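You operate a simulated robot arm through the tools that you are given. There is no shell and no other tool. Be economical: measure what you need, move in short steps, check, and stop when the job is done.

You are at the controls of a simulated robot arm. One attempt, no reset.

## Task
Seat the black shoe on the post and last it.
Fine: push the post in, green lever to HOLD, press GO for one stroke, then the lever back to FREE.

Only the result counts: the job must be done as asked and must still hold three seconds after the hand-in. Knocking over, shifting, dropping, spilling or breaking anything else fails it.

## Robot
A 7-joint arm with a two-finger parallel gripper on a trunk, on a base that drives. Base frame: it is fixed to the floor where the robot stands at the start and does not move with it; the origin is under the middle of the robot, x ahead of it, y to its left, z up. Readings come in mm, degrees, newtons and seconds.
With the tool pointing down near the work surface it reaches from about 520 to 960 mm from the robot's upright axis, wherever it stands. Its first joint turns from -166.0 to 166.0 degrees. Places, roughly: blue pin of the post [800, 400, 900]; green button of the lasting machine [500, 400, 700]; green lever [700, 200, 1000]; lasting machine [1100, 700, 1200]; post [700, 400, 900]. Payload 3.91 kg.
The TCP is the grasp point between the finger pads, 30 mm short of the fingertips. In the tool frame z runs along the fingers and y along their closing line. The gripper opens to 110 mm. The fingers are 20 mm wide and 10 mm thick; the gripper's body (48 by 112 mm) begins 55 mm behind the TCP.
Orientation is told as [roll, pitch, yaw] about the base's x, y, z axes, in that order, counted from this pose: with the fingers straight down and closing along the base's y, the tool's x points along the base's -x, its y along +y and its z along -z.

## Interface
- The arm moves only by the tool move_arm. Its argument "steps" is one flat list of numbers, 6 for each row, row after row: the shift along the tool's x, y, z in mm, then the turn, a rotation vector about the tool's x, y, z in degrees. In form: [tx, ty, tz, ax, ay, az, tx, ty, tz, ax, ay, az, ...]. A call has 1 to 20 rows; each row is the pose to reach, as a shift and turn from the pose commanded when the call began, along the tool's axes at that moment. "jaw" is the gripper command, from -1 (shut) to 1 (fully open), values between in proportion, set as the call begins (left out, the last holds). A row lasts 0.2 s, in which the tool goes at most 50 mm and 8.6 degrees; a call with a longer step from one row to the next is refused whole, and so is a gripper value outside its range. A pose out of reach is approached as far as the arm can. The call stops where the force on the tool passes 60 N (or 10 N more than at its start, if that is more) or the arm is blocked; 0.2 s more then pass. The fingers move at their own pace (about 72 mm/s each) and stop on an object; they squeeze with about 40 N. The grip force told is the motor's: it shows also when the fingers shut on nothing. Time passes only in rows, and 0.2 s behind the last, so rows that repeat a pose let the fingers close. It gives the time, the measured TCP pose, the force on the tool (base axes), the opening and the grip force at its end, in the units of the frame above (readings bear some noise), with the torque about the TCP (base axes, N m) and any sound that the robot's microphone picked up, and new pictures: "pictures" is both (left out), scene, wrist or none.
- Cameras (640 x 400 px; columns grow to the right, rows downward): "scene" is now at [241, 51.3, 1435.3]; the picture's right is [0.59, -0.81, 0.00], its down [-0.49, -0.36, -0.79] and it looks along [0.64, 0.47, -0.61] (base axes); focal length 259 px, centre (320, 200). "wrist" rides on the gripper at [72, 17, -103] in the tool frame; the picture's right is [-0.23, 0.97, 0.00], its down [-0.76, -0.18, -0.62] and it looks along [-0.61, -0.14, 0.78] (tool axes); focal length 222 px, centre (320, 200). There is no depth. A picture from a camera that has moved, and an enlarged one, comes with that camera's place and axes in the base frame and with its lens.
- raise_lower(by): slides the trunk up (or, below 0, down) by that many mm; the arm and the scene camera ride with it, the base frame stays. It gives what a move gives, with no picture.
- base_move(legs): drives the robot by 1 to 6 legs, each [ahead, left, turn to the left] in mm, mm and degrees, along the robot's own axes; the way and the turn of a leg run together, so that a leg with both is an arc; at most 1500 mm and 180 degrees a leg. The arm and the cameras ride along, it lands a little off, and it stops where it bumps. It gives what a move gives, and a new picture of the scene camera.
- pan_tilt(pan, tilt): turns the head with the scene camera to pan (to the left, within 86 degrees either way) and tilt (down, from -29 to 69), counted from straight ahead of the robot. It gives what a move gives, and a new picture of the scene camera.
- inspect(camera, box): a new picture of the part [left, top, right, bottom] of that camera's present view, enlarged. It takes no simulated time.
- job_done(): hands the job in; it is judged then, once.

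Go step by step. Nothing tells you exact positions but the pictures and the camera data: compare them with the known pose of the tool, close in by small moves and look again before you grip or let go. The budget is 120 turns and 260 pictures, counting those below and the enlarged ones. Unless the task says otherwise, let go and move clear before handing in.

The tools are called after ">>>" as a command line: name --argument value ..., lists and objects as JSON in quotes. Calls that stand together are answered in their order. move_arm: Moves the arm, as the interface text tells. Its arguments: {"type":"object","properties":{"steps":{"type":"array"},"jaw":{"type":"number"},"pictures":{"type":"string","enum":["both","scene","wrist","none"]}},"required":["steps"]} The other tools are called the same way: raise_lower (by) slides the trunk up or down; base_move (legs) drives the base; pan_tilt (pan, tilt) turns the head that bears the scene camera; inspect (camera, box) takes an enlarged picture of a part of a camera's view; job_done () hands the job in.

At the start:

```text
clock: 0.0
tcp_pos: [374.2, 303.2, 1263.4]
tcp_rot: [0.0, 0.1, -0.1]
contact_force: [0.2, -0.8, 0.2]
torque: [0.02, 0.0, 0.03]
opening: 110.0
grip_force: 0.1
trunk travel left (down, up): [-625.0, 57.0]
robot x, y, heading: [2.6, -2.6, 0.1]
head pan, tilt: [36.0, 37.7]
```

scene: 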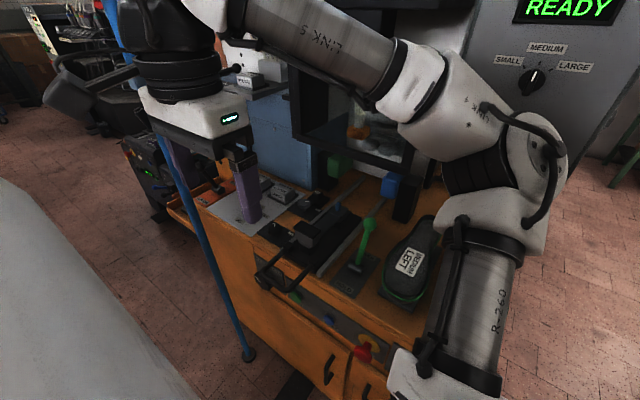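
wrist: 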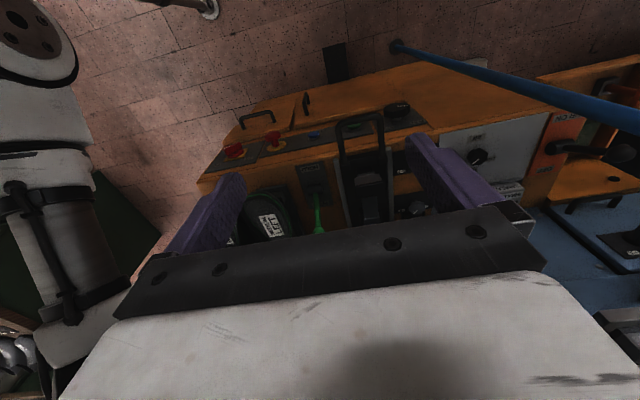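

I see the lasting machine with a black shoe at the right of the bench, a green lever, and a slide with a handle. I'll enlarge parts of both views to read the machine.

>>> inspect --camera "scene" --box '[180, 120, 460, 400]'

>>> inspect --camera "wrist" --box '[180, 60, 580, 260]'

>>> inspect --camera "scene" --box '[440, 0, 640, 120]'

```text
1.43 times, centred on (320, 260) of scene
camera zoom: at [241.0, 51.3, 1435.3], right [0.59, -0.81, 0.0], down [-0.49, -0.36, -0.79], along [0.64, 0.47, -0.61], focal length 370 px, centre (320, 114)
```

zoom: 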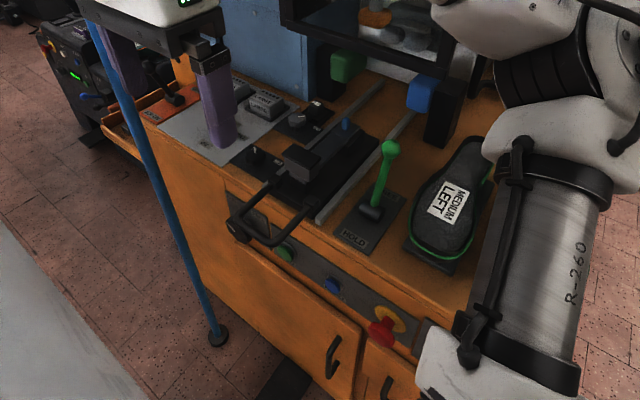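

```text
1.60 times, centred on (380, 160) of wrist
camera zoom: at [301.5, 318.8, 1367.1], right [0.23, 0.97, 0.0], down [0.76, -0.18, 0.62], along [0.61, -0.14, -0.78], focal length 355 px, centre (224, 264)
```

zoom: 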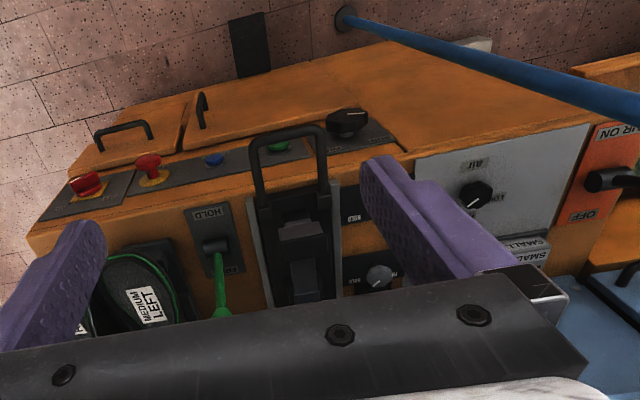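

```text
3.20 times, centred on (540, 60) of scene
camera zoom: at [241.0, 51.3, 1435.3], right [0.59, -0.81, 0.0], down [-0.49, -0.36, -0.79], along [0.64, 0.47, -0.61], focal length 829 px, centre (-384, 648)
```

zoom: 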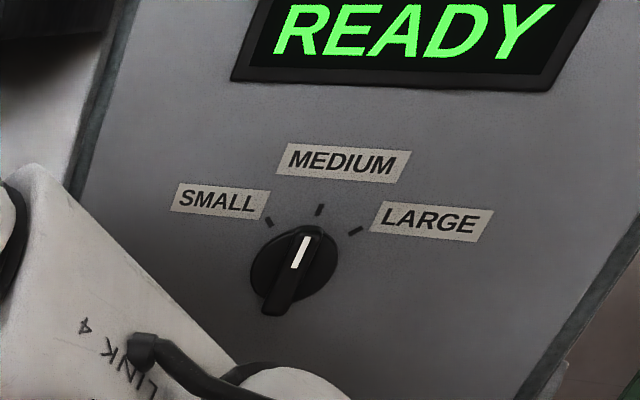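

The size dial and shoe label both matter, and there are other knobs (AIR etc.). I'll look around with the head from other angles.

>>> pan_tilt --pan 36 --tilt 10

>>> pan_tilt --pan 60 --tilt 35

>>> pan_tilt --pan 20 --tilt 50

```text
clock: 0.9
tcp_pos: [374.2, 302.8, 1263.3]
tcp_rot: [0.1, 0.1, 0.1]
contact_force: [0.3, 0.0, -0.1]
torque: [-0.02, 0.0, -0.01]
opening: 109.8
grip_force: 0.0
trunk travel left (down, up): [-625.0, 57.0]
robot x, y, heading: [-1.3, 0.6, -0.0]
head pan, tilt: [36.0, 10.0]
camera scene: at [246.3, 55.1, 1479.5], right [0.59, -0.81, 0.0], down [-0.14, -0.1, -0.98], along [0.8, 0.58, -0.17], focal length 259 px, centre (320, 200)
```

scene: 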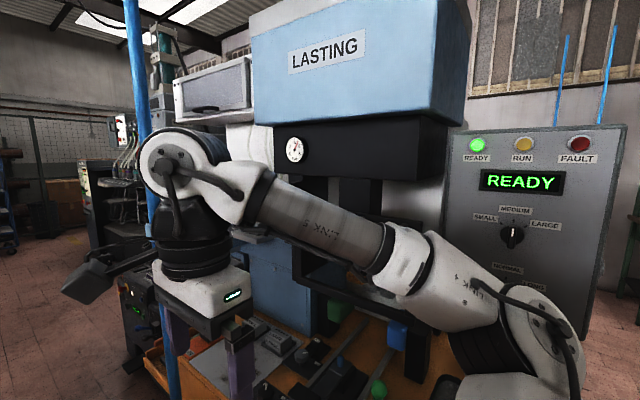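

```text
clock: 1.8
tcp_pos: [374.6, 302.5, 1264.0]
tcp_rot: [0.0, 0.2, 0.0]
contact_force: [0.1, 0.2, -0.1]
torque: [-0.03, -0.05, -0.03]
opening: 109.8
grip_force: 0.1
trunk travel left (down, up): [-625.0, 57.0]
robot x, y, heading: [-1.1, 2.1, -0.0]
head pan, tilt: [60.0, 35.0]
camera scene: at [215.2, 76.6, 1439.5], right [0.87, -0.5, 0.0], down [-0.29, -0.5, -0.82], along [0.41, 0.71, -0.57], focal length 259 px, centre (320, 200)
```

scene: 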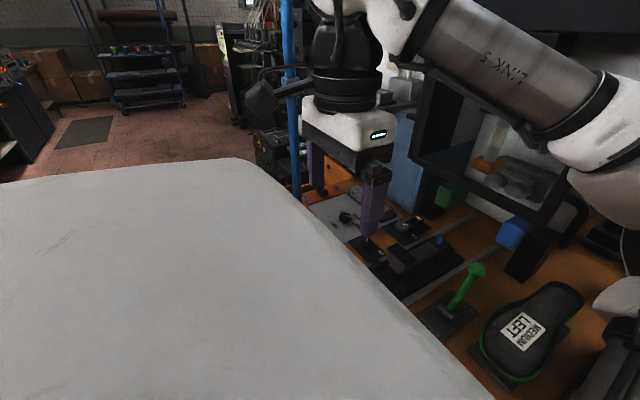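

```text
clock: 2.9
tcp_pos: [375.0, 301.8, 1263.4]
tcp_rot: [0.0, 0.1, 0.1]
contact_force: [-1.1, -0.5, 0.0]
torque: [0.0, -0.03, -0.01]
opening: 110.2
grip_force: 0.0
trunk travel left (down, up): [-625.0, 57.0]
robot x, y, heading: [1.0, 0.4, 0.1]
head pan, tilt: [20.0, 50.0]
camera scene: at [243.4, 26.8, 1417.7], right [0.34, -0.94, 0.0], down [-0.72, -0.26, -0.64], along [0.6, 0.22, -0.77], focal length 259 px, centre (320, 200)
```

scene: 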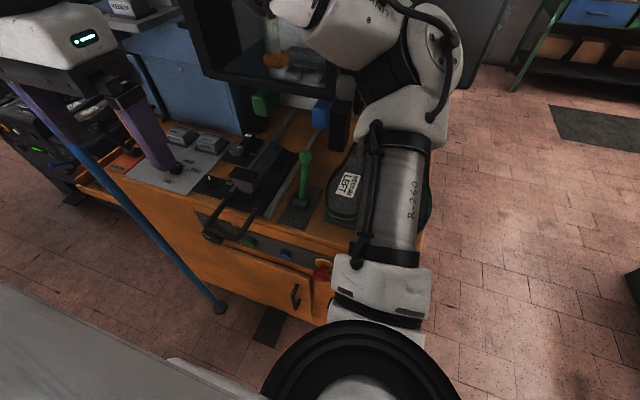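

The arm hides much of the machine. I'll swing the tool to the right, clear of the bench, to see everything.

>>> move_arm --steps '[-5, -40, 0, 0, 0, 0, -10, -80, 0, 0, 0, 0, -15, -120, 0, 0, 0, 0, -20, -160, 0, 0, 0, 0, -25, -200, 0, 0, 0, 0, -30, -240, 0, 0, 0, 0, -35, -280, 0, 0, 0, 0, -40, -320, 0, 0, 0, 0, -45, -360, 0, 0, 0, 0, -50, -400, 0, 0, 0, 0, -55, -440, 0, 0, 0, 0, -60, -480, 0, 0, 0, 0, -65, -520, 0, 0, 0, 0, -70, -560, 0, 0, 0, 0]' --pictures "none"

>>> pan_tilt --pan 36 --tilt 40

>>> inspect --camera "scene" --box '[200, 80, 480, 255]'

>>> inspect --camera "scene" --box '[200, 200, 480, 375]'

```text
clock: 5.9
tcp_pos: [442.7, -266.2, 1250.6]
tcp_rot: [4.5, -1.9, 0.8]
contact_force: [0.2, -1.3, 0.6]
torque: [-0.02, -0.02, -0.01]
opening: 110.1
grip_force: 0.1
trunk travel left (down, up): [-625.0, 57.0]
robot x, y, heading: [2.2, 2.9, -0.1]
head pan, tilt: [20.0, 50.0]
```

```text
clock: 6.7
tcp_pos: [440.5, -265.6, 1250.6]
tcp_rot: [4.6, -2.1, 0.5]
contact_force: [-0.1, -0.8, 0.1]
torque: [-0.03, 0.01, 0.0]
opening: 110.0
grip_force: 0.1
trunk travel left (down, up): [-625.0, 57.0]
robot x, y, heading: [1.6, 0.5, 0.2]
head pan, tilt: [36.0, 40.0]
camera scene: at [239.9, 50.3, 1431.9], right [0.59, -0.81, 0.0], down [-0.52, -0.38, -0.77], along [0.62, 0.45, -0.64], focal length 259 px, centre (320, 200)
```

scene: 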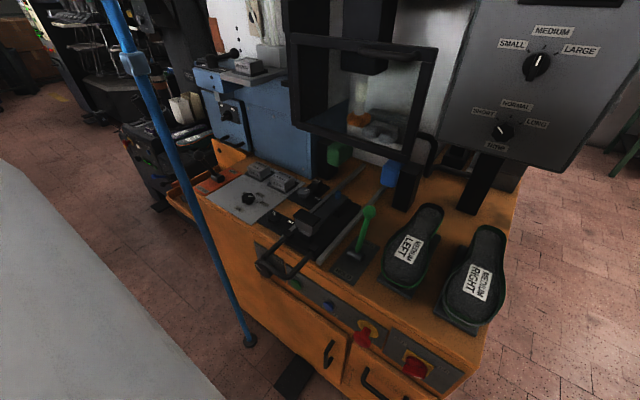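

```text
2.29 times, centred on (340, 168) of scene
camera zoom: at [239.9, 50.3, 1431.9], right [0.59, -0.81, 0.0], down [-0.52, -0.38, -0.77], along [0.62, 0.45, -0.64], focal length 592 px, centre (274, 274)
```

zoom: 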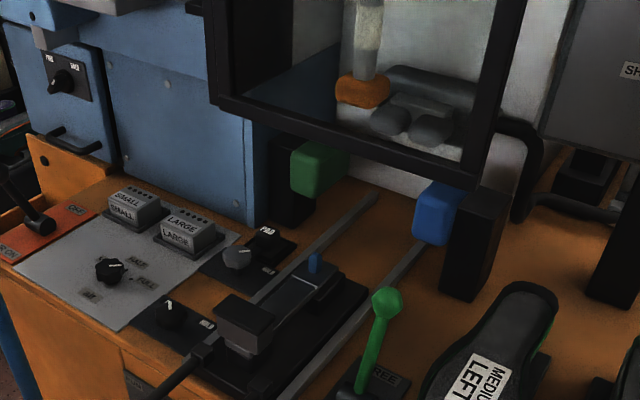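

```text
2.29 times, centred on (340, 288) of scene
camera zoom: at [239.9, 50.3, 1431.9], right [0.59, -0.81, 0.0], down [-0.52, -0.38, -0.77], along [0.62, 0.45, -0.64], focal length 592 px, centre (274, 0)
```

zoom: 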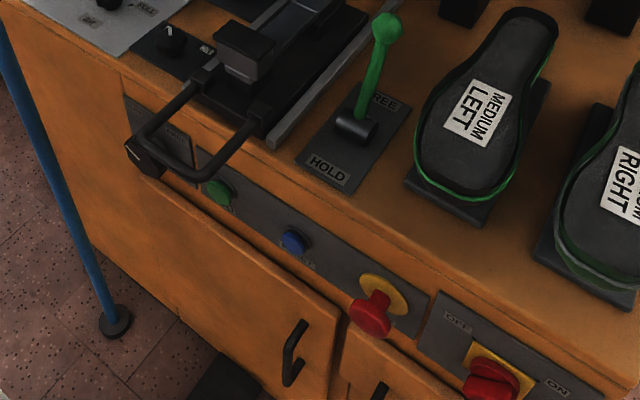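

Two shoes are on stands (MEDIUM LEFT and MEDIUM RIGHT). I need to find which is the black one, and read the other dials.

>>> inspect --camera "scene" --box '[370, 190, 530, 340]'

>>> inspect --camera "scene" --box '[460, 10, 620, 160]'

>>> inspect --camera "scene" --box '[230, 160, 350, 260]'

>>> inspect --camera "wrist" --box '[0, 0, 640, 400]'

```text
2.67 times, centred on (450, 265) of scene
camera zoom: at [239.9, 50.3, 1431.9], right [0.59, -0.81, 0.0], down [-0.52, -0.38, -0.77], along [0.62, 0.45, -0.64], focal length 691 px, centre (-27, 27)
```

zoom: 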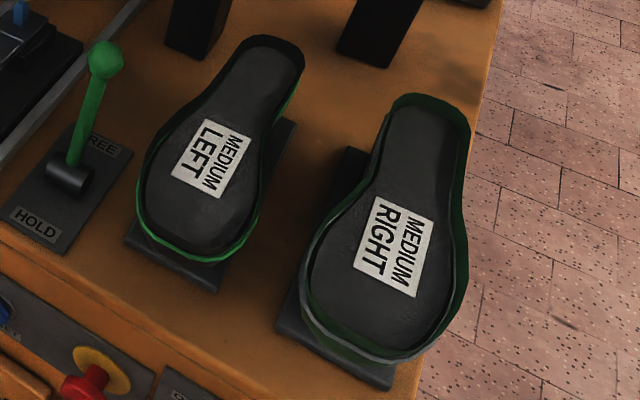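

```text
2.67 times, centred on (540, 85) of scene
camera zoom: at [239.9, 50.3, 1431.9], right [0.59, -0.81, 0.0], down [-0.52, -0.38, -0.77], along [0.62, 0.45, -0.64], focal length 691 px, centre (-267, 507)
```

zoom: 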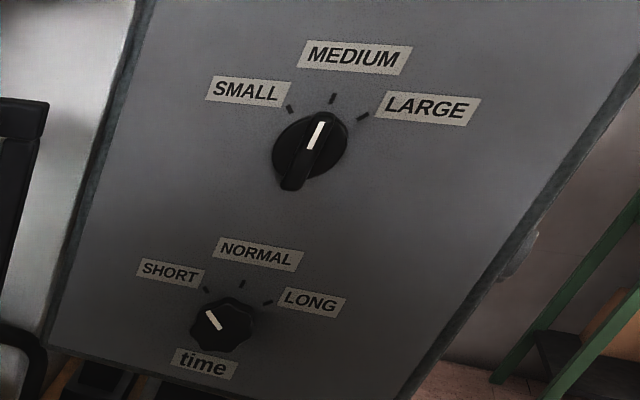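

```text
4.00 times, centred on (290, 210) of scene
camera zoom: at [239.9, 50.3, 1431.9], right [0.59, -0.81, 0.0], down [-0.52, -0.38, -0.77], along [0.62, 0.45, -0.64], focal length 1037 px, centre (440, 160)
```

zoom: 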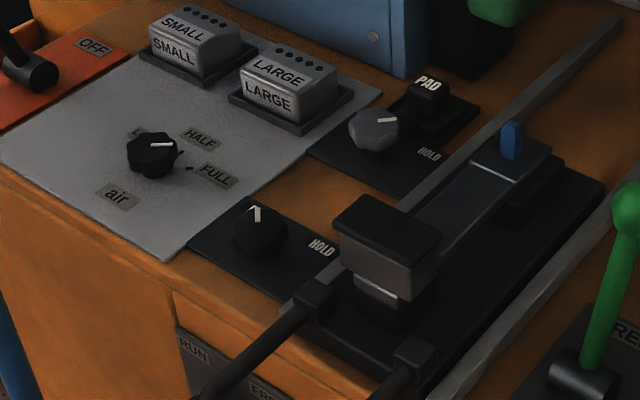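

```text
1.00 times, centred on (320, 200) of wrist (not enlarged: the box is as wide or as high as the picture)
camera zoom: at [364.4, -258.9, 1352.7], right [0.21, 0.97, 0.08], down [0.74, -0.22, 0.63], along [0.64, -0.07, -0.77], focal length 222 px, centre (320, 200)
```

zoom: 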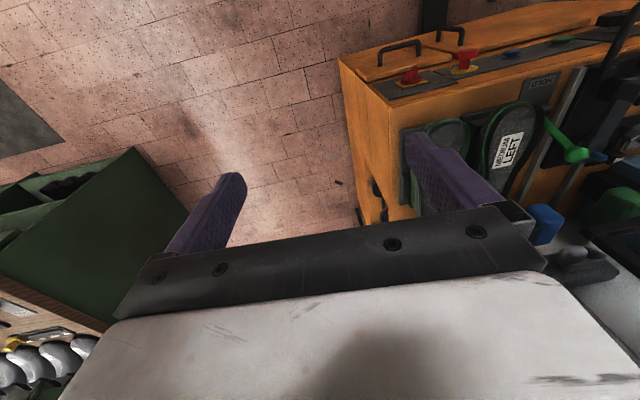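

LEFT looks black with a green trim and RIGHT dark green; I'll verify with closer enlargement.

>>> inspect --camera "wrist" --box '[340, 30, 640, 220]'

>>> inspect --camera "scene" --box '[370, 195, 450, 300]'

>>> inspect --camera "scene" --box '[430, 210, 520, 340]'

```text
2.11 times, centred on (490, 125) of wrist
camera zoom: at [364.4, -258.9, 1352.7], right [0.21, 0.97, 0.08], down [0.74, -0.22, 0.63], along [0.64, -0.07, -0.77], focal length 468 px, centre (-38, 358)
```

zoom: 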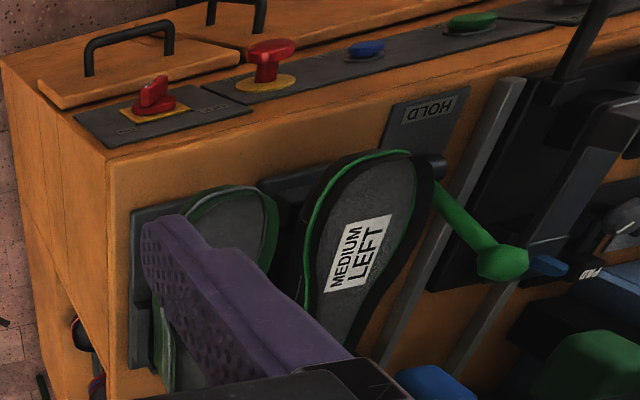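

```text
3.81 times, centred on (410, 248) of scene
camera zoom: at [239.9, 50.3, 1431.9], right [0.59, -0.81, 0.0], down [-0.52, -0.38, -0.77], along [0.62, 0.45, -0.64], focal length 987 px, centre (-23, 19)
```

zoom: 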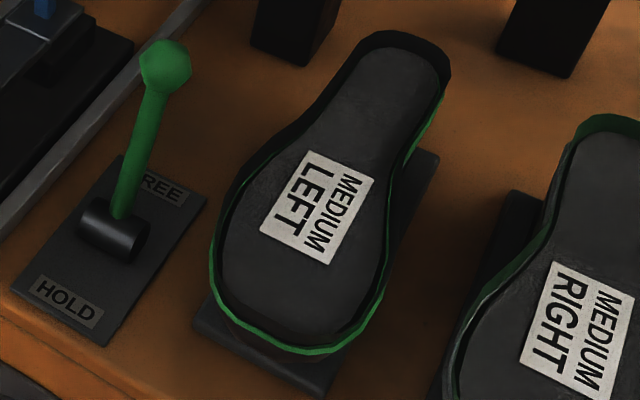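

```text
3.08 times, centred on (475, 275) of scene
camera zoom: at [239.9, 50.3, 1431.9], right [0.59, -0.81, 0.0], down [-0.52, -0.38, -0.77], along [0.62, 0.45, -0.64], focal length 798 px, centre (-157, -31)
```

zoom: 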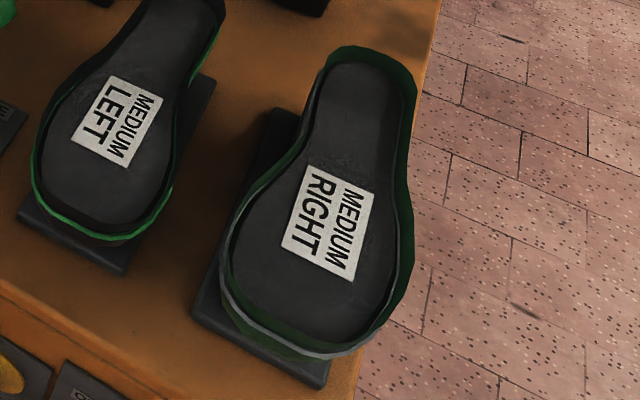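

The black shoe is the LEFT one (green trim); sole about z 970, waist near [760, 107]. I'll move above its waist and look with both cameras.

>>> move_arm --steps '[-25, 30, 0, 0, 0, 0, -50, 60, 0, 0, 0, 0, -75, 90, 0, 0, 0, 0, -100, 120, 0, 0, 0, 0, -125, 150, 0, 0, 0, 0, -150, 180, 0, 0, 0, 0, -175, 210, 10, 0, 0, 0, -200, 240, 30, 0, 0, 0, -225, 270, 50, 0, 0, 0, -250, 300, 70, 0, 0, 0, -275, 330, 90, 0, 0, 0, -300, 360, 110, 0, 0, 0, -306, 363, 140, 0, 0, 0, -306, 363, 160, 0, 0, 0, -306, 363, 160, 0, 0, 0]' --jaw 1

```text
clock: 9.9
tcp_pos: [749.8, 105.9, 1104.1]
tcp_rot: [0.1, 0.0, 0.0]
contact_force: [0.2, 0.8, -0.1]
torque: [-0.01, -0.01, 0.03]
opening: 109.9
grip_force: 0.0
trunk travel left (down, up): [-625.0, 57.0]
robot x, y, heading: [1.3, 0.4, 0.1]
head pan, tilt: [36.0, 40.0]
camera scene: at [239.8, 50.3, 1431.9], right [0.59, -0.81, 0.0], down [-0.52, -0.38, -0.77], along [0.62, 0.45, -0.64], focal length 259 px, centre (320, 200)
camera wrist: at [677.0, 121.8, 1206.8], right [0.23, 0.97, 0.0], down [0.76, -0.18, 0.62], along [0.61, -0.14, -0.78], focal length 222 px, centre (320, 200)
```

scene: 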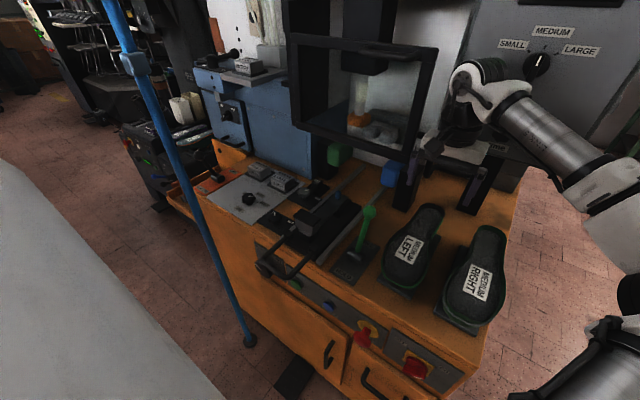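
wrist: 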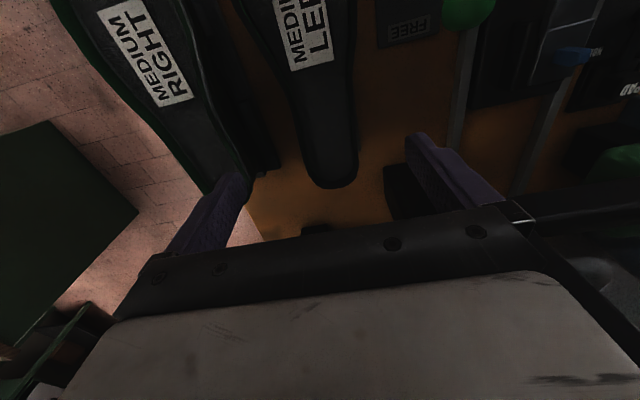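

>>> inspect --camera "wrist" --box '[180, 0, 500, 200]'

>>> inspect --camera "scene" --box '[360, 130, 520, 320]'

```text
2.00 times, centred on (340, 100) of wrist
camera zoom: at [677.0, 121.8, 1206.8], right [0.23, 0.97, 0.0], down [0.76, -0.18, 0.62], along [0.61, -0.14, -0.78], focal length 444 px, centre (280, 400)
```

zoom: 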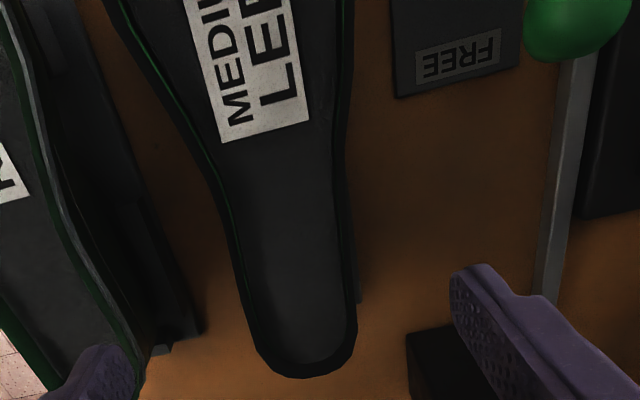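

```text
2.11 times, centred on (440, 225) of scene
camera zoom: at [239.8, 50.3, 1431.9], right [0.59, -0.81, 0.0], down [-0.52, -0.38, -0.77], along [0.62, 0.45, -0.64], focal length 546 px, centre (67, 147)
```

zoom: 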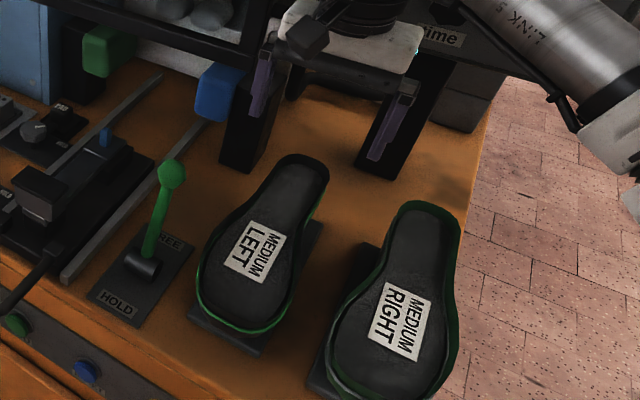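

Rails and shoe run about −5° in yaw, so the whole machine is turned slightly. I'll yaw the tool −5°, centre over the waist, and descend partway.

>>> move_arm --steps '[12, 4, 0, 0, 0, 5, 12, 4, 40, 0, 0, 5, 12, 4, 70, 0, 0, 5, 12, 4, 70, 0, 0, 5]'

>>> inspect --camera "wrist" --box '[180, 0, 500, 200]'

>>> inspect --camera "scene" --box '[360, 130, 520, 320]'

```text
clock: 10.9
tcp_pos: [737.8, 110.3, 1034.0]
tcp_rot: [0.1, 0.0, -5.0]
contact_force: [0.1, -0.1, 0.3]
torque: [-0.01, 0.0, 0.02]
opening: 110.1
grip_force: 0.0
trunk travel left (down, up): [-625.0, 57.0]
robot x, y, heading: [-1.7, -2.4, -0.1]
head pan, tilt: [36.0, 40.0]
camera scene: at [239.9, 50.4, 1431.9], right [0.59, -0.81, 0.0], down [-0.52, -0.38, -0.77], along [0.62, 0.45, -0.64], focal length 259 px, centre (320, 200)
camera wrist: at [667.2, 131.6, 1137.1], right [0.31, 0.95, 0.0], down [0.74, -0.24, 0.62], along [0.59, -0.19, -0.78], focal length 222 px, centre (320, 200)
```

scene: 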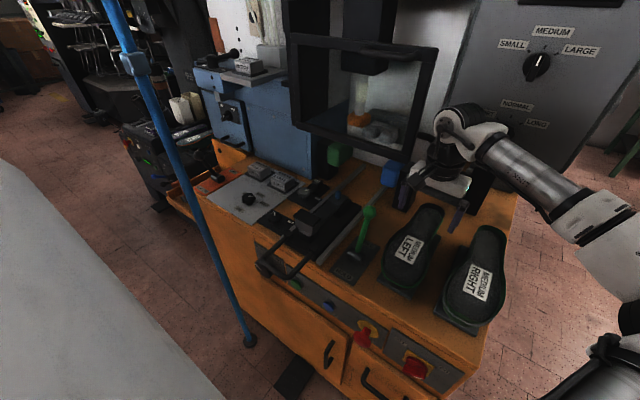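
wrist: 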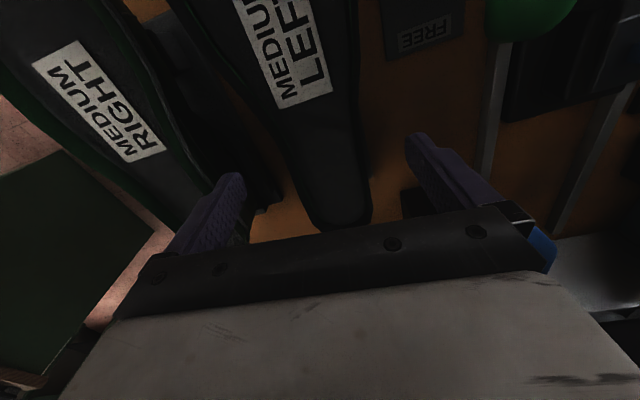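

```text
2.00 times, centred on (340, 100) of wrist
camera zoom: at [667.2, 131.6, 1137.1], right [0.31, 0.95, 0.0], down [0.74, -0.24, 0.62], along [0.59, -0.19, -0.78], focal length 444 px, centre (280, 400)
```

zoom: 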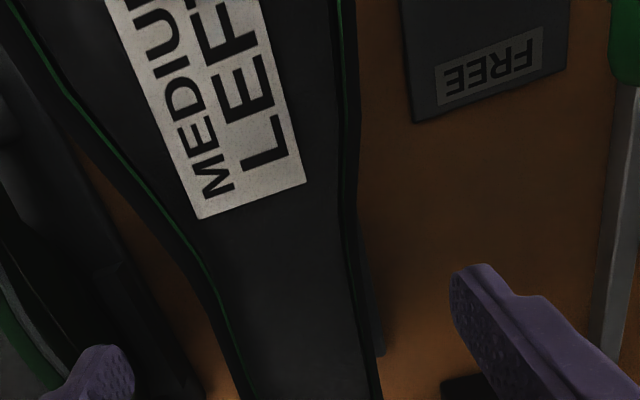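

```text
2.11 times, centred on (440, 225) of scene
camera zoom: at [239.9, 50.4, 1431.9], right [0.59, -0.81, 0.0], down [-0.52, -0.38, -0.77], along [0.62, 0.45, -0.64], focal length 546 px, centre (67, 147)
```

zoom: 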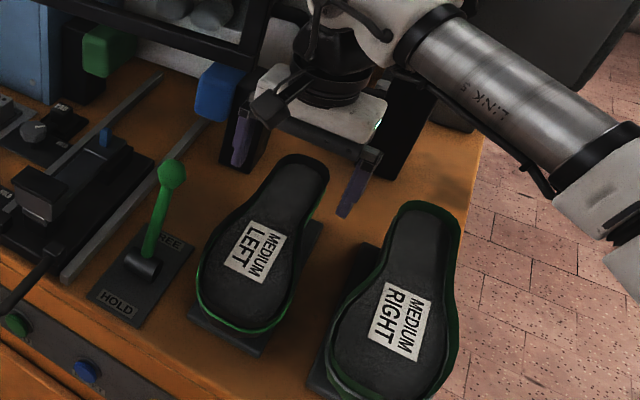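

The bench is aligned with base axes after all; the shoe's waist tapers about −2°. I'll correct the yaw and descend around the waist.

>>> move_arm --steps '[0, 0, 30, 0, 0, -3, 0, 0, 60, 0, 0, -3, 0, 0, 89, 0, 0, -3, 0, 0, 89, 0, 0, -3]'

>>> inspect --camera "scene" --box '[380, 130, 520, 240]'

```text
clock: 11.9
tcp_pos: [737.9, 107.7, 944.2]
tcp_rot: [0.0, 0.1, -2.0]
contact_force: [0.1, -0.2, 0.6]
torque: [0.03, 0.0, 0.0]
opening: 110.0
grip_force: 0.0
trunk travel left (down, up): [-625.0, 57.0]
robot x, y, heading: [1.5, 0.1, -0.1]
head pan, tilt: [36.0, 40.0]
camera scene: at [239.7, 50.4, 1431.9], right [0.59, -0.81, 0.0], down [-0.52, -0.38, -0.77], along [0.62, 0.45, -0.64], focal length 259 px, centre (320, 200)
camera wrist: at [665.1, 127.9, 1047.9], right [0.26, 0.97, 0.0], down [0.76, -0.2, 0.62], along [0.6, -0.16, -0.78], focal length 222 px, centre (320, 200)
```

scene: 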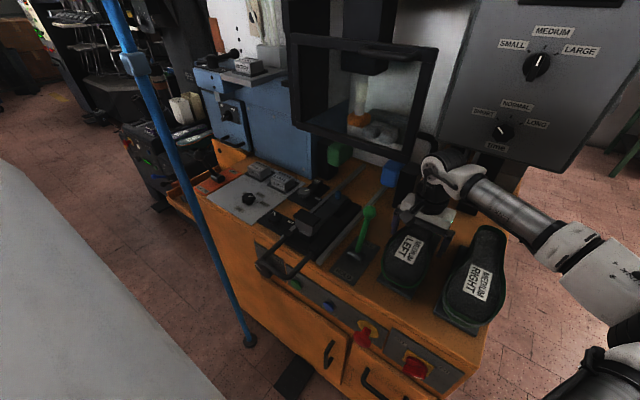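
wrist: 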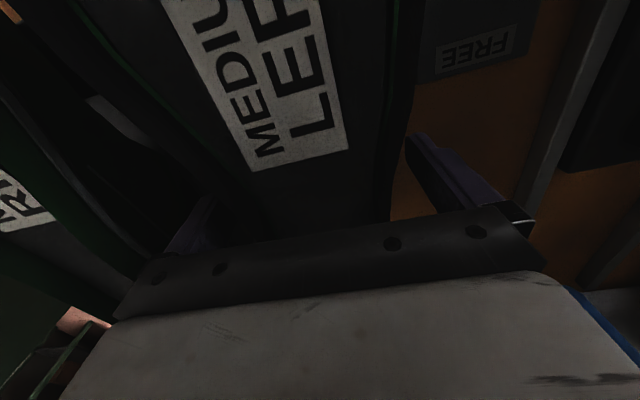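

```text
3.64 times, centred on (450, 185) of scene
camera zoom: at [239.7, 50.4, 1431.9], right [0.59, -0.81, 0.0], down [-0.52, -0.38, -0.77], along [0.62, 0.45, -0.64], focal length 942 px, centre (-153, 254)
```

zoom: 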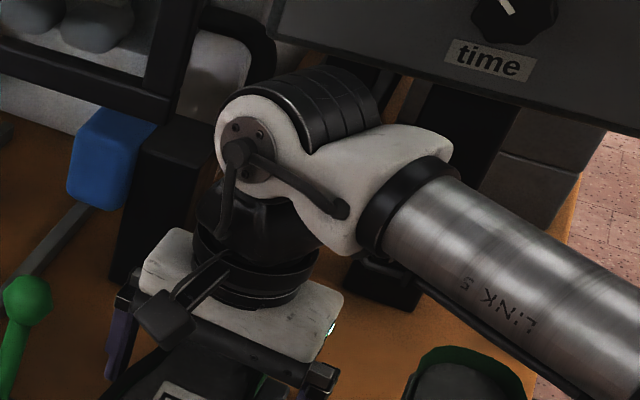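

Fingers straddle the waist. Closing.

>>> move_arm --steps '[0, 2, 0, 0, 0, 0, 0, 2, 0, 0, 0, 0, 0, 2, 0, 0, 0, 0, 0, 2, 0, 0, 0, 0]' --jaw -1 --pictures "wrist"

```text
clock: 12.9
tcp_pos: [738.3, 108.8, 944.8]
tcp_rot: [-0.1, 0.0, -2.1]
contact_force: [-1.1, -10.9, 0.8]
torque: [-0.32, 0.2, 0.05]
opening: 60.3
grip_force: 39.9
trunk travel left (down, up): [-625.0, 57.0]
robot x, y, heading: [-4.3, -2.3, 0.0]
head pan, tilt: [36.0, 40.0]
camera wrist: at [665.7, 128.4, 1048.4], right [0.26, 0.96, 0.0], down [0.76, -0.2, 0.62], along [0.6, -0.16, -0.78], focal length 222 px, centre (320, 200)
```

wrist: 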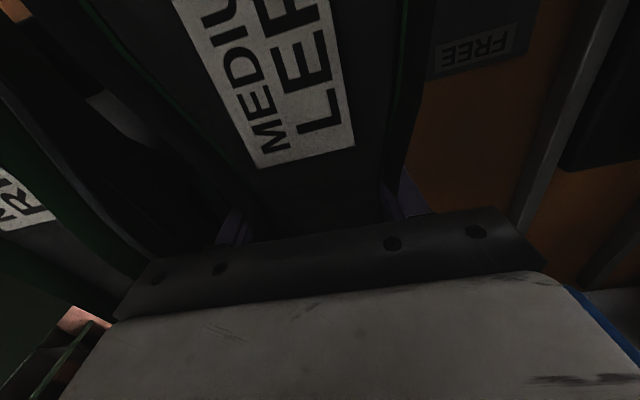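

Gripped at 60 mm. A sideways force of −11 N shows the shoe is held on its peg; I'll ease that and lift straight up.

>>> move_arm --steps '[0, -1.5, 0, 0, 0, 0, 0, -1.5, -3, 0, 0, 0, 0, -1.5, -10, 0, 0, 0, 0, -1.5, -20, 0, 0, 0, 0, -1.5, -20, 0, 0, 0]' --pictures "scene"

```text
clock: 14.1
tcp_pos: [737.4, 109.5, 965.6]
tcp_rot: [0.0, -0.1, -2.1]
contact_force: [1.3, -2.7, 3.2]
torque: [-0.04, -0.02, -0.17]
opening: 59.3
grip_force: 40.2
trunk travel left (down, up): [-625.0, 57.0]
robot x, y, heading: [2.2, 0.4, -0.2]
head pan, tilt: [36.0, 40.0]
camera scene: at [239.7, 49.6, 1432.1], right [0.59, -0.81, 0.0], down [-0.52, -0.38, -0.77], along [0.62, 0.45, -0.64], focal length 259 px, centre (320, 200)
```

scene: 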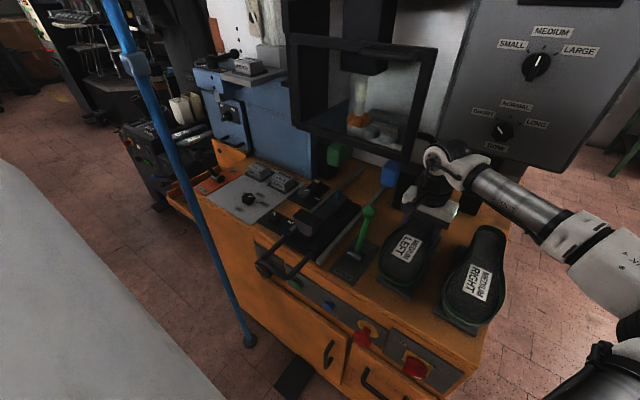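

>>> move_arm --steps '[0, 0, -15, 0, 0, 0, 0, 0, -30, 0, 0, 0, 0, 0, -60, 0, 0, 0, 0, 0, -90, 0, 0, 0, 0, 0, -120, 0, 0, 0, 0, 0, -120, 0, 0, 0]' --pictures "both"

>>> inspect --camera "scene" --box '[360, 130, 520, 320]'

```text
clock: 15.5
tcp_pos: [737.6, 110.0, 1084.0]
tcp_rot: [0.0, 0.0, -2.1]
contact_force: [-1.1, 0.3, -6.3]
torque: [0.02, -0.07, 0.0]
opening: 60.0
grip_force: 40.1
trunk travel left (down, up): [-625.0, 57.0]
robot x, y, heading: [-1.4, -3.4, -0.2]
head pan, tilt: [36.0, 40.0]
camera scene: at [240.7, 50.4, 1431.7], right [0.59, -0.81, 0.0], down [-0.52, -0.38, -0.77], along [0.62, 0.45, -0.64], focal length 259 px, centre (320, 200)
camera wrist: at [666.2, 128.7, 1187.2], right [0.26, 0.97, 0.0], down [0.76, -0.2, 0.62], along [0.6, -0.16, -0.78], focal length 222 px, centre (320, 200)
```

scene: 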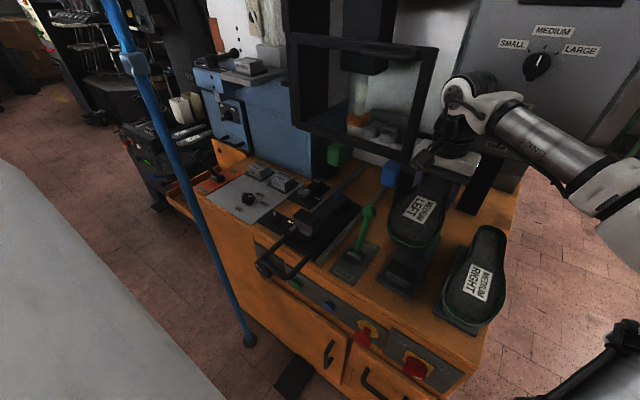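
wrist: 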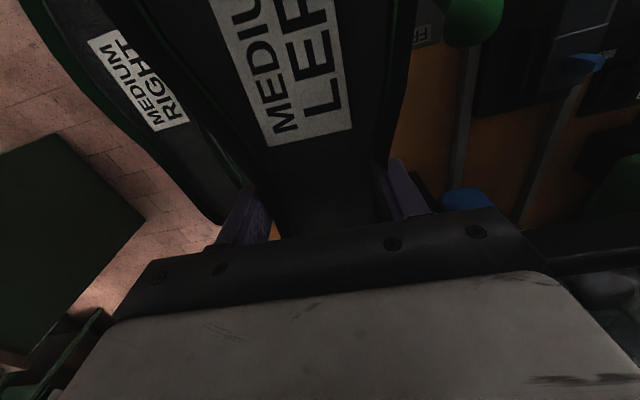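

```text
2.11 times, centred on (440, 225) of scene
camera zoom: at [240.7, 50.4, 1431.7], right [0.59, -0.81, 0.0], down [-0.52, -0.38, -0.77], along [0.62, 0.45, -0.64], focal length 546 px, centre (67, 147)
```

zoom: 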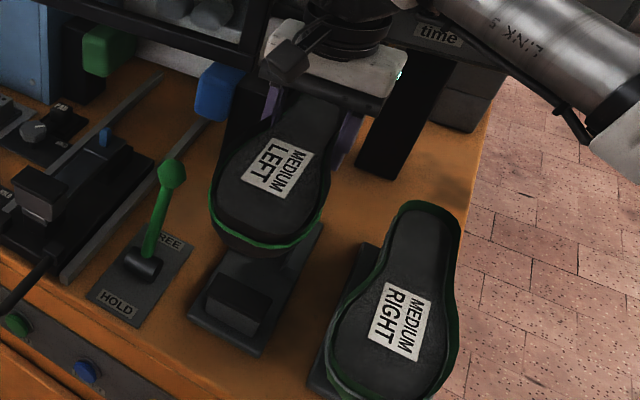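

>>> inspect --camera "scene" --box '[370, 220, 450, 300]'

>>> inspect --camera "scene" --box '[270, 170, 370, 270]'

```text
5.00 times, centred on (410, 260) of scene
camera zoom: at [240.7, 50.4, 1431.7], right [0.59, -0.81, 0.0], down [-0.52, -0.38, -0.77], along [0.62, 0.45, -0.64], focal length 1296 px, centre (-130, -100)
```

zoom: 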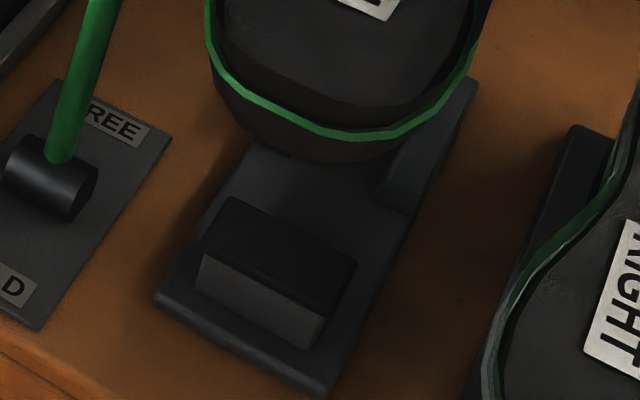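

```text
4.00 times, centred on (320, 220) of scene
camera zoom: at [240.7, 50.4, 1431.7], right [0.59, -0.81, 0.0], down [-0.52, -0.38, -0.77], along [0.62, 0.45, -0.64], focal length 1037 px, centre (320, 120)
```

zoom: 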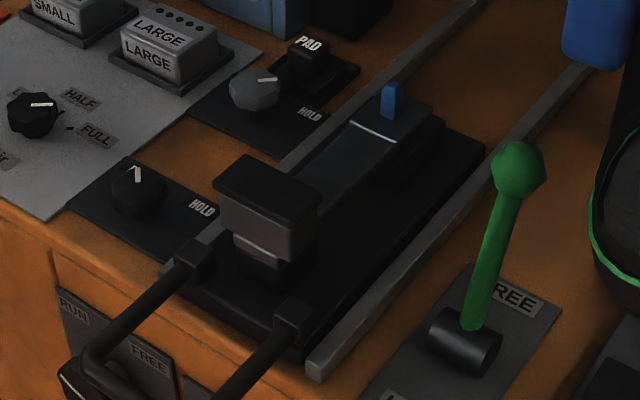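

The stand has a toe block near the robot and heel supports behind, like the post (toe block near, pin toward the machine) – so the orientation stays. I'll turn the shoe on its side off to the right to see the socket underneath.

>>> move_arm --steps '[20, 0, -40, 0, 0, 0, 50, 0, -80, 0, 0, 0, 80, 0, -115, 0, 0, 0, 100, -30, -150, 0, 0, 0, 120, -70, -170, 0, 0, 0, 137, -110, -190, 0, 0, 0, 137, -150, -215, 0, 0, 0, 137, -190, -215, -8, 0, 0, 137, -230, -215, -16, 0, 0, 137, -270, -215, -24, 0, 0, 137, -310, -215, -32, 0, 0, 137, -350, -215, -40, 0, 0, 137, -390, -215, -48, 0, 0, 137, -410, -215, -56, 0, 0, 137, -410, -215, -64, 0, 0, 137, -410, -215, -72, 0, 0, 137, -410, -215, -80, 0, 0, 137, -410, -215, -80, 0, 0]' --pictures "none"

>>> pan_tilt --pan -35 --tilt 15

```text
refused: row 4 steps farther than a row can; nothing moved
```

```text
clock: 16.9
tcp_pos: [738.9, 109.2, 1084.2]
tcp_rot: [-0.1, 0.2, -2.0]
contact_force: [-1.1, 0.4, -5.3]
torque: [-0.01, -0.08, 0.01]
opening: 60.0
grip_force: 39.4
trunk travel left (down, up): [-625.0, 57.0]
robot x, y, heading: [0.3, -0.4, 0.2]
head pan, tilt: [-35.0, 15.0]
camera scene: at [248.3, -53.0, 1471.3], right [-0.57, -0.82, 0.0], down [-0.21, 0.15, -0.97], along [0.79, -0.55, -0.26], focal length 259 px, centre (320, 200)
```

scene: 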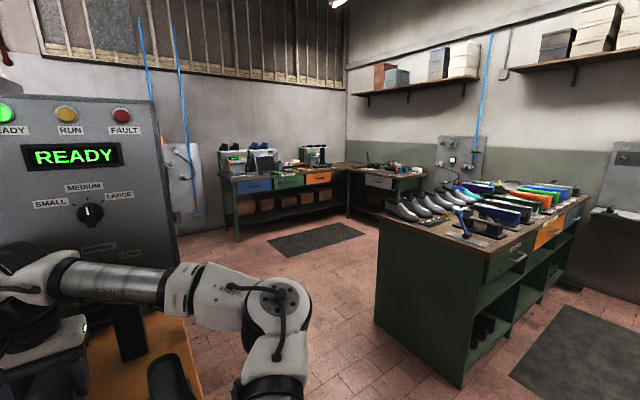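

Space on the right is open (a green bench stands further off). Retrying the move with smaller steps.

>>> move_arm --steps '[20, 0, -40, 0, 0, 0, 45, 0, -75, 0, 0, 0, 70, 0, -110, 0, 0, 0, 90, -25, -140, 0, 0, 0, 110, -55, -165, 0, 0, 0, 130, -90, -185, 0, 0, 0, 137, -125, -205, 0, 0, 0, 137, -165, -215, 0, 0, 0, 137, -205, -215, -8, 0, 0, 137, -245, -215, -16, 0, 0, 137, -285, -215, -24, 0, 0, 137, -325, -215, -32, 0, 0, 137, -365, -215, -40, 0, 0, 137, -400, -215, -48, 0, 0, 137, -410, -215, -56, 0, 0, 137, -410, -215, -64, 0, 0, 137, -410, -215, -72, 0, 0, 137, -410, -215, -80, 0, 0, 137, -410, -215, -80, 0, 0]' --pictures "scene"

```text
clock: 20.9
tcp_pos: [588.0, -294.4, 1299.9]
tcp_rot: [80.0, 0.1, -2.1]
contact_force: [-0.7, -0.3, -6.9]
torque: [-0.23, -0.11, -0.02]
opening: 59.8
grip_force: 40.3
out of reach, approached as far as the arm can: row 15
trunk travel left (down, up): [-625.0, 57.0]
robot x, y, heading: [-2.1, -1.8, 0.0]
head pan, tilt: [-35.0, 15.0]
camera scene: at [247.8, -53.1, 1471.4], right [-0.57, -0.82, 0.0], down [-0.21, 0.15, -0.97], along [0.79, -0.55, -0.26], focal length 259 px, centre (320, 200)
```

scene: 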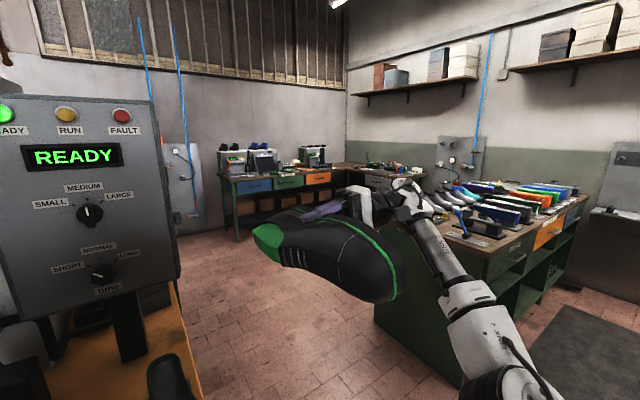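

>>> inspect --camera "scene" --box '[240, 170, 420, 320]'

```text
2.67 times, centred on (330, 245) of scene
camera zoom: at [247.8, -53.1, 1471.4], right [-0.57, -0.82, 0.0], down [-0.21, 0.15, -0.97], along [0.79, -0.55, -0.26], focal length 691 px, centre (293, 80)
```

zoom: 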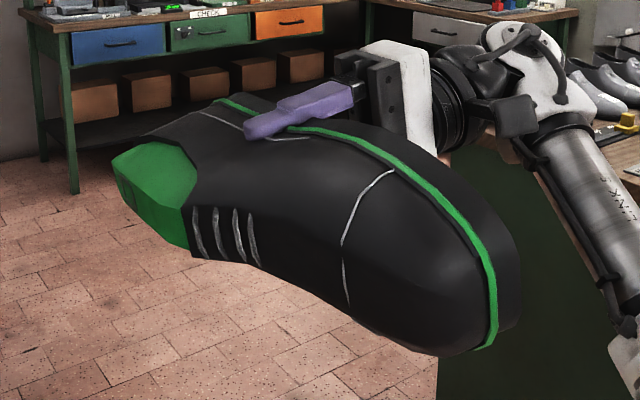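

The green cone of the last is at the heel; I need its end face. I'll turn the tool further so it faces the camera.

>>> move_arm --steps '[15, 0, 0, 0, 8, 0, 30, 0, 0, 0, 16, 0, 45, 0, 0, 0, 24, 0, 60, 0, 0, 0, 32, 0, 70, 0, 0, 0, 40, 0, 70, 0, 0, 0, 48, 0, 70, 0, 0, 0, 48, 0]' --pictures "scene"

>>> inspect --camera "scene" --box '[240, 150, 420, 300]'

```text
clock: 22.5
tcp_pos: [471.2, -180.8, 1217.3]
tcp_rot: [89.9, 6.3, 40.8]
contact_force: [1.5, 1.0, -6.6]
torque: [-0.1, -0.23, 0.0]
opening: 59.8
grip_force: 40.4
out of reach, approached as far as the arm can: row 1, 2, 3, 4, 5, 6, 7
trunk travel left (down, up): [-625.0, 57.0]
robot x, y, heading: [-0.1, 1.1, -0.3]
head pan, tilt: [-35.0, 15.0]
camera scene: at [249.3, -51.0, 1471.3], right [-0.57, -0.82, 0.0], down [-0.21, 0.15, -0.97], along [0.79, -0.55, -0.26], focal length 259 px, centre (320, 200)
```

scene: 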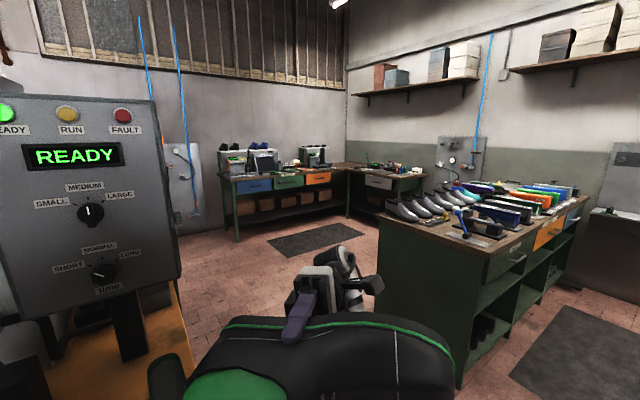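

```text
2.67 times, centred on (330, 225) of scene
camera zoom: at [249.3, -51.0, 1471.3], right [-0.57, -0.82, 0.0], down [-0.21, 0.15, -0.97], along [0.79, -0.55, -0.26], focal length 691 px, centre (293, 133)
```

zoom: 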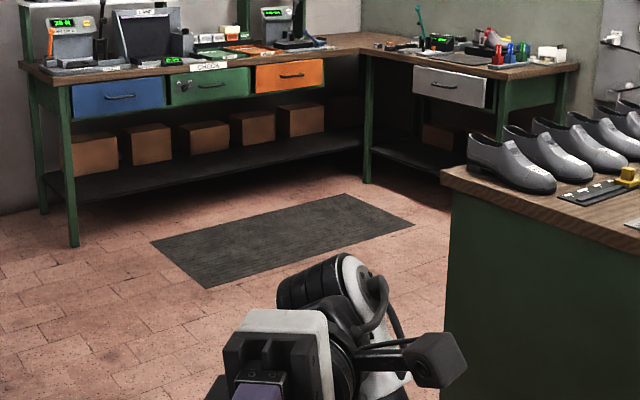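

>>> pan_tilt --pan -30 --tilt 52

```text
clock: 23.5
tcp_pos: [469.5, -182.2, 1216.3]
tcp_rot: [90.0, 6.2, 40.6]
contact_force: [1.2, 0.3, -6.8]
torque: [-0.1, -0.23, -0.03]
opening: 59.8
grip_force: 40.3
trunk travel left (down, up): [-625.0, 57.0]
robot x, y, heading: [-3.1, 2.6, -0.0]
head pan, tilt: [-30.0, 52.0]
camera scene: at [236.6, -37.3, 1415.0], right [-0.5, -0.87, 0.0], down [-0.68, 0.39, -0.62], along [0.53, -0.31, -0.79], focal length 259 px, centre (320, 200)
```

scene: 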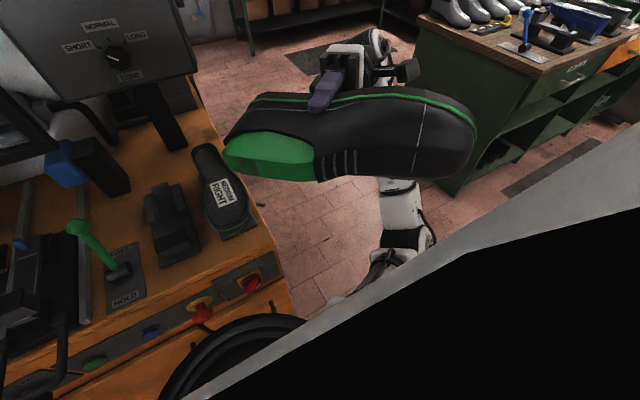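

>>> inspect --camera "scene" --box '[210, 70, 370, 200]'

```text
3.08 times, centred on (290, 135) of scene
camera zoom: at [236.6, -37.3, 1415.0], right [-0.5, -0.87, 0.0], down [-0.68, 0.39, -0.62], along [0.53, -0.31, -0.79], focal length 798 px, centre (412, 400)
```

zoom: 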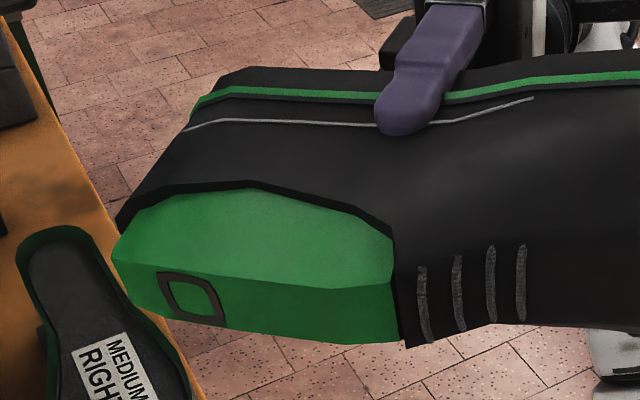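

The socket is visible in the cone's end face, near the heel. I'll roll the tool a bit more to see that face head-on and measure it.

>>> move_arm --steps '[0, 0, 0, -8, 0, 0, 0, 0, 0, -16, 0, 0, 0, 0, 0, -24, 0, 0, 0, 0, 0, -32, 0, 0, 0, 0, 0, -32, 0, 0]' --pictures "scene"

>>> inspect --camera "scene" --box '[210, 70, 370, 200]'

```text
clock: 24.7
tcp_pos: [471.0, -181.7, 1217.2]
tcp_rot: [122.1, 6.2, 40.6]
contact_force: [-0.4, 0.3, -6.7]
torque: [-0.08, -0.19, -0.01]
opening: 59.6
grip_force: 40.1
trunk travel left (down, up): [-625.0, 57.0]
robot x, y, heading: [-1.9, -1.4, -0.0]
head pan, tilt: [-30.0, 52.0]
camera scene: at [236.5, -37.4, 1415.0], right [-0.5, -0.87, 0.0], down [-0.68, 0.39, -0.62], along [0.53, -0.31, -0.79], focal length 259 px, centre (320, 200)
```

scene: 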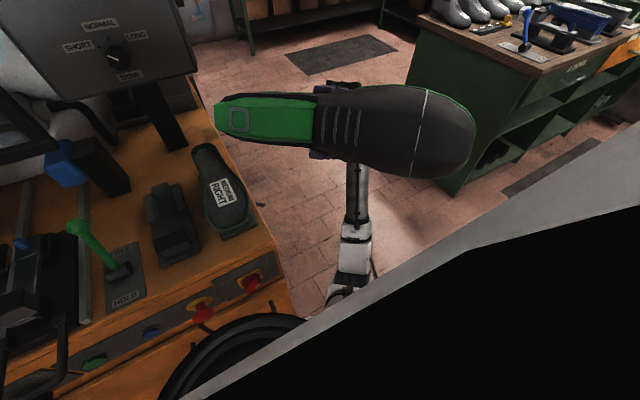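

```text
3.08 times, centred on (290, 135) of scene
camera zoom: at [236.5, -37.4, 1415.0], right [-0.5, -0.87, 0.0], down [-0.68, 0.39, -0.62], along [0.53, -0.31, -0.79], focal length 798 px, centre (412, 400)
```

zoom: 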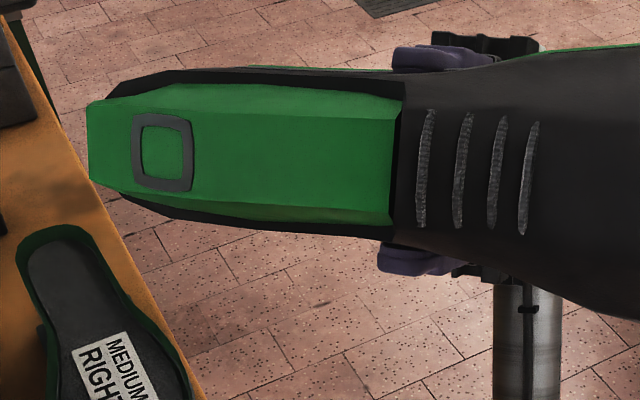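

The socket is clear: about (−64, −2, +88) mm in the tool frame, a ~13 mm square hole, and the post's blue pin tip triangulates to about [754, 357, 967]. I'll bring the shoe back upright.

>>> move_arm --steps '[0, 0, 0, 8, 0, 0, 0, 0, 0, 16, 0, 0, 0, 0, 0, 24, 0, 0, 0, 0, 0, 32, 0, 0, 0, 0, 0, 32, 0, 0]' --pictures "none"

>>> move_arm --steps '[-1, 14, -27, 1.2, -7.17, -0.37, -2, 28, -54, 2.4, -14.3, -0.73, -3, 42, -80, 3.6, -21.5, -1.1, -4, 56, -107, 4.8, -28.7, -1.5, -5, 70, -134, 6, -35.8, -1.8, -6.4, 84, -161, 7.2, -43, -2.2, -6.4, 84, -161, 7.2, -43, -2.2]' --pictures "none"

>>> pan_tilt --pan 36 --tilt 40

```text
clock: 25.9
tcp_pos: [471.1, -181.7, 1216.3]
tcp_rot: [90.1, 6.3, 40.6]
contact_force: [0.0, 0.9, -6.6]
torque: [-0.1, -0.28, 0.0]
opening: 59.8
grip_force: 40.0
out of reach, approached as far as the arm can: row 4
trunk travel left (down, up): [-625.0, 57.0]
robot x, y, heading: [-1.1, -1.6, 0.1]
head pan, tilt: [-30.0, 52.0]
```

```text
clock: 27.5
tcp_pos: [588.6, -293.7, 1299.7]
tcp_rot: [80.1, 0.0, -2.1]
contact_force: [-0.1, 0.1, -5.6]
torque: [-0.26, -0.1, 0.03]
opening: 59.7
grip_force: 40.0
out of reach, approached as far as the arm can: row 1, 2, 3
trunk travel left (down, up): [-625.0, 57.0]
robot x, y, heading: [1.2, 3.2, -0.1]
head pan, tilt: [-30.0, 52.0]
```

```text
clock: 28.9
tcp_pos: [588.4, -293.3, 1299.0]
tcp_rot: [79.9, 0.0, -2.0]
contact_force: [0.3, 0.1, -7.3]
torque: [-0.27, -0.09, -0.03]
opening: 59.8
grip_force: 40.3
trunk travel left (down, up): [-625.0, 57.0]
robot x, y, heading: [0.5, 0.6, -0.3]
head pan, tilt: [36.0, 40.0]
camera scene: at [240.4, 50.1, 1431.8], right [0.59, -0.81, 0.0], down [-0.52, -0.38, -0.77], along [0.62, 0.45, -0.64], focal length 259 px, centre (320, 200)
```

scene: 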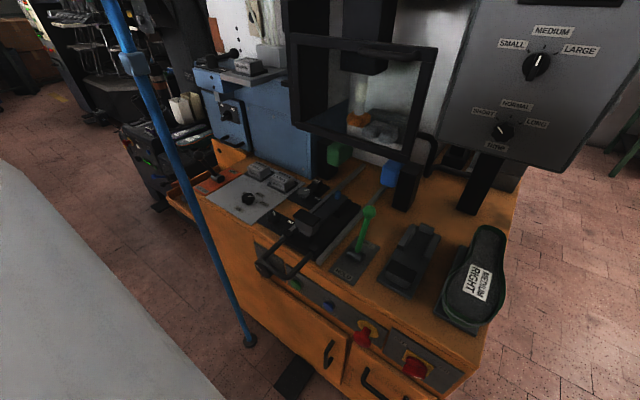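

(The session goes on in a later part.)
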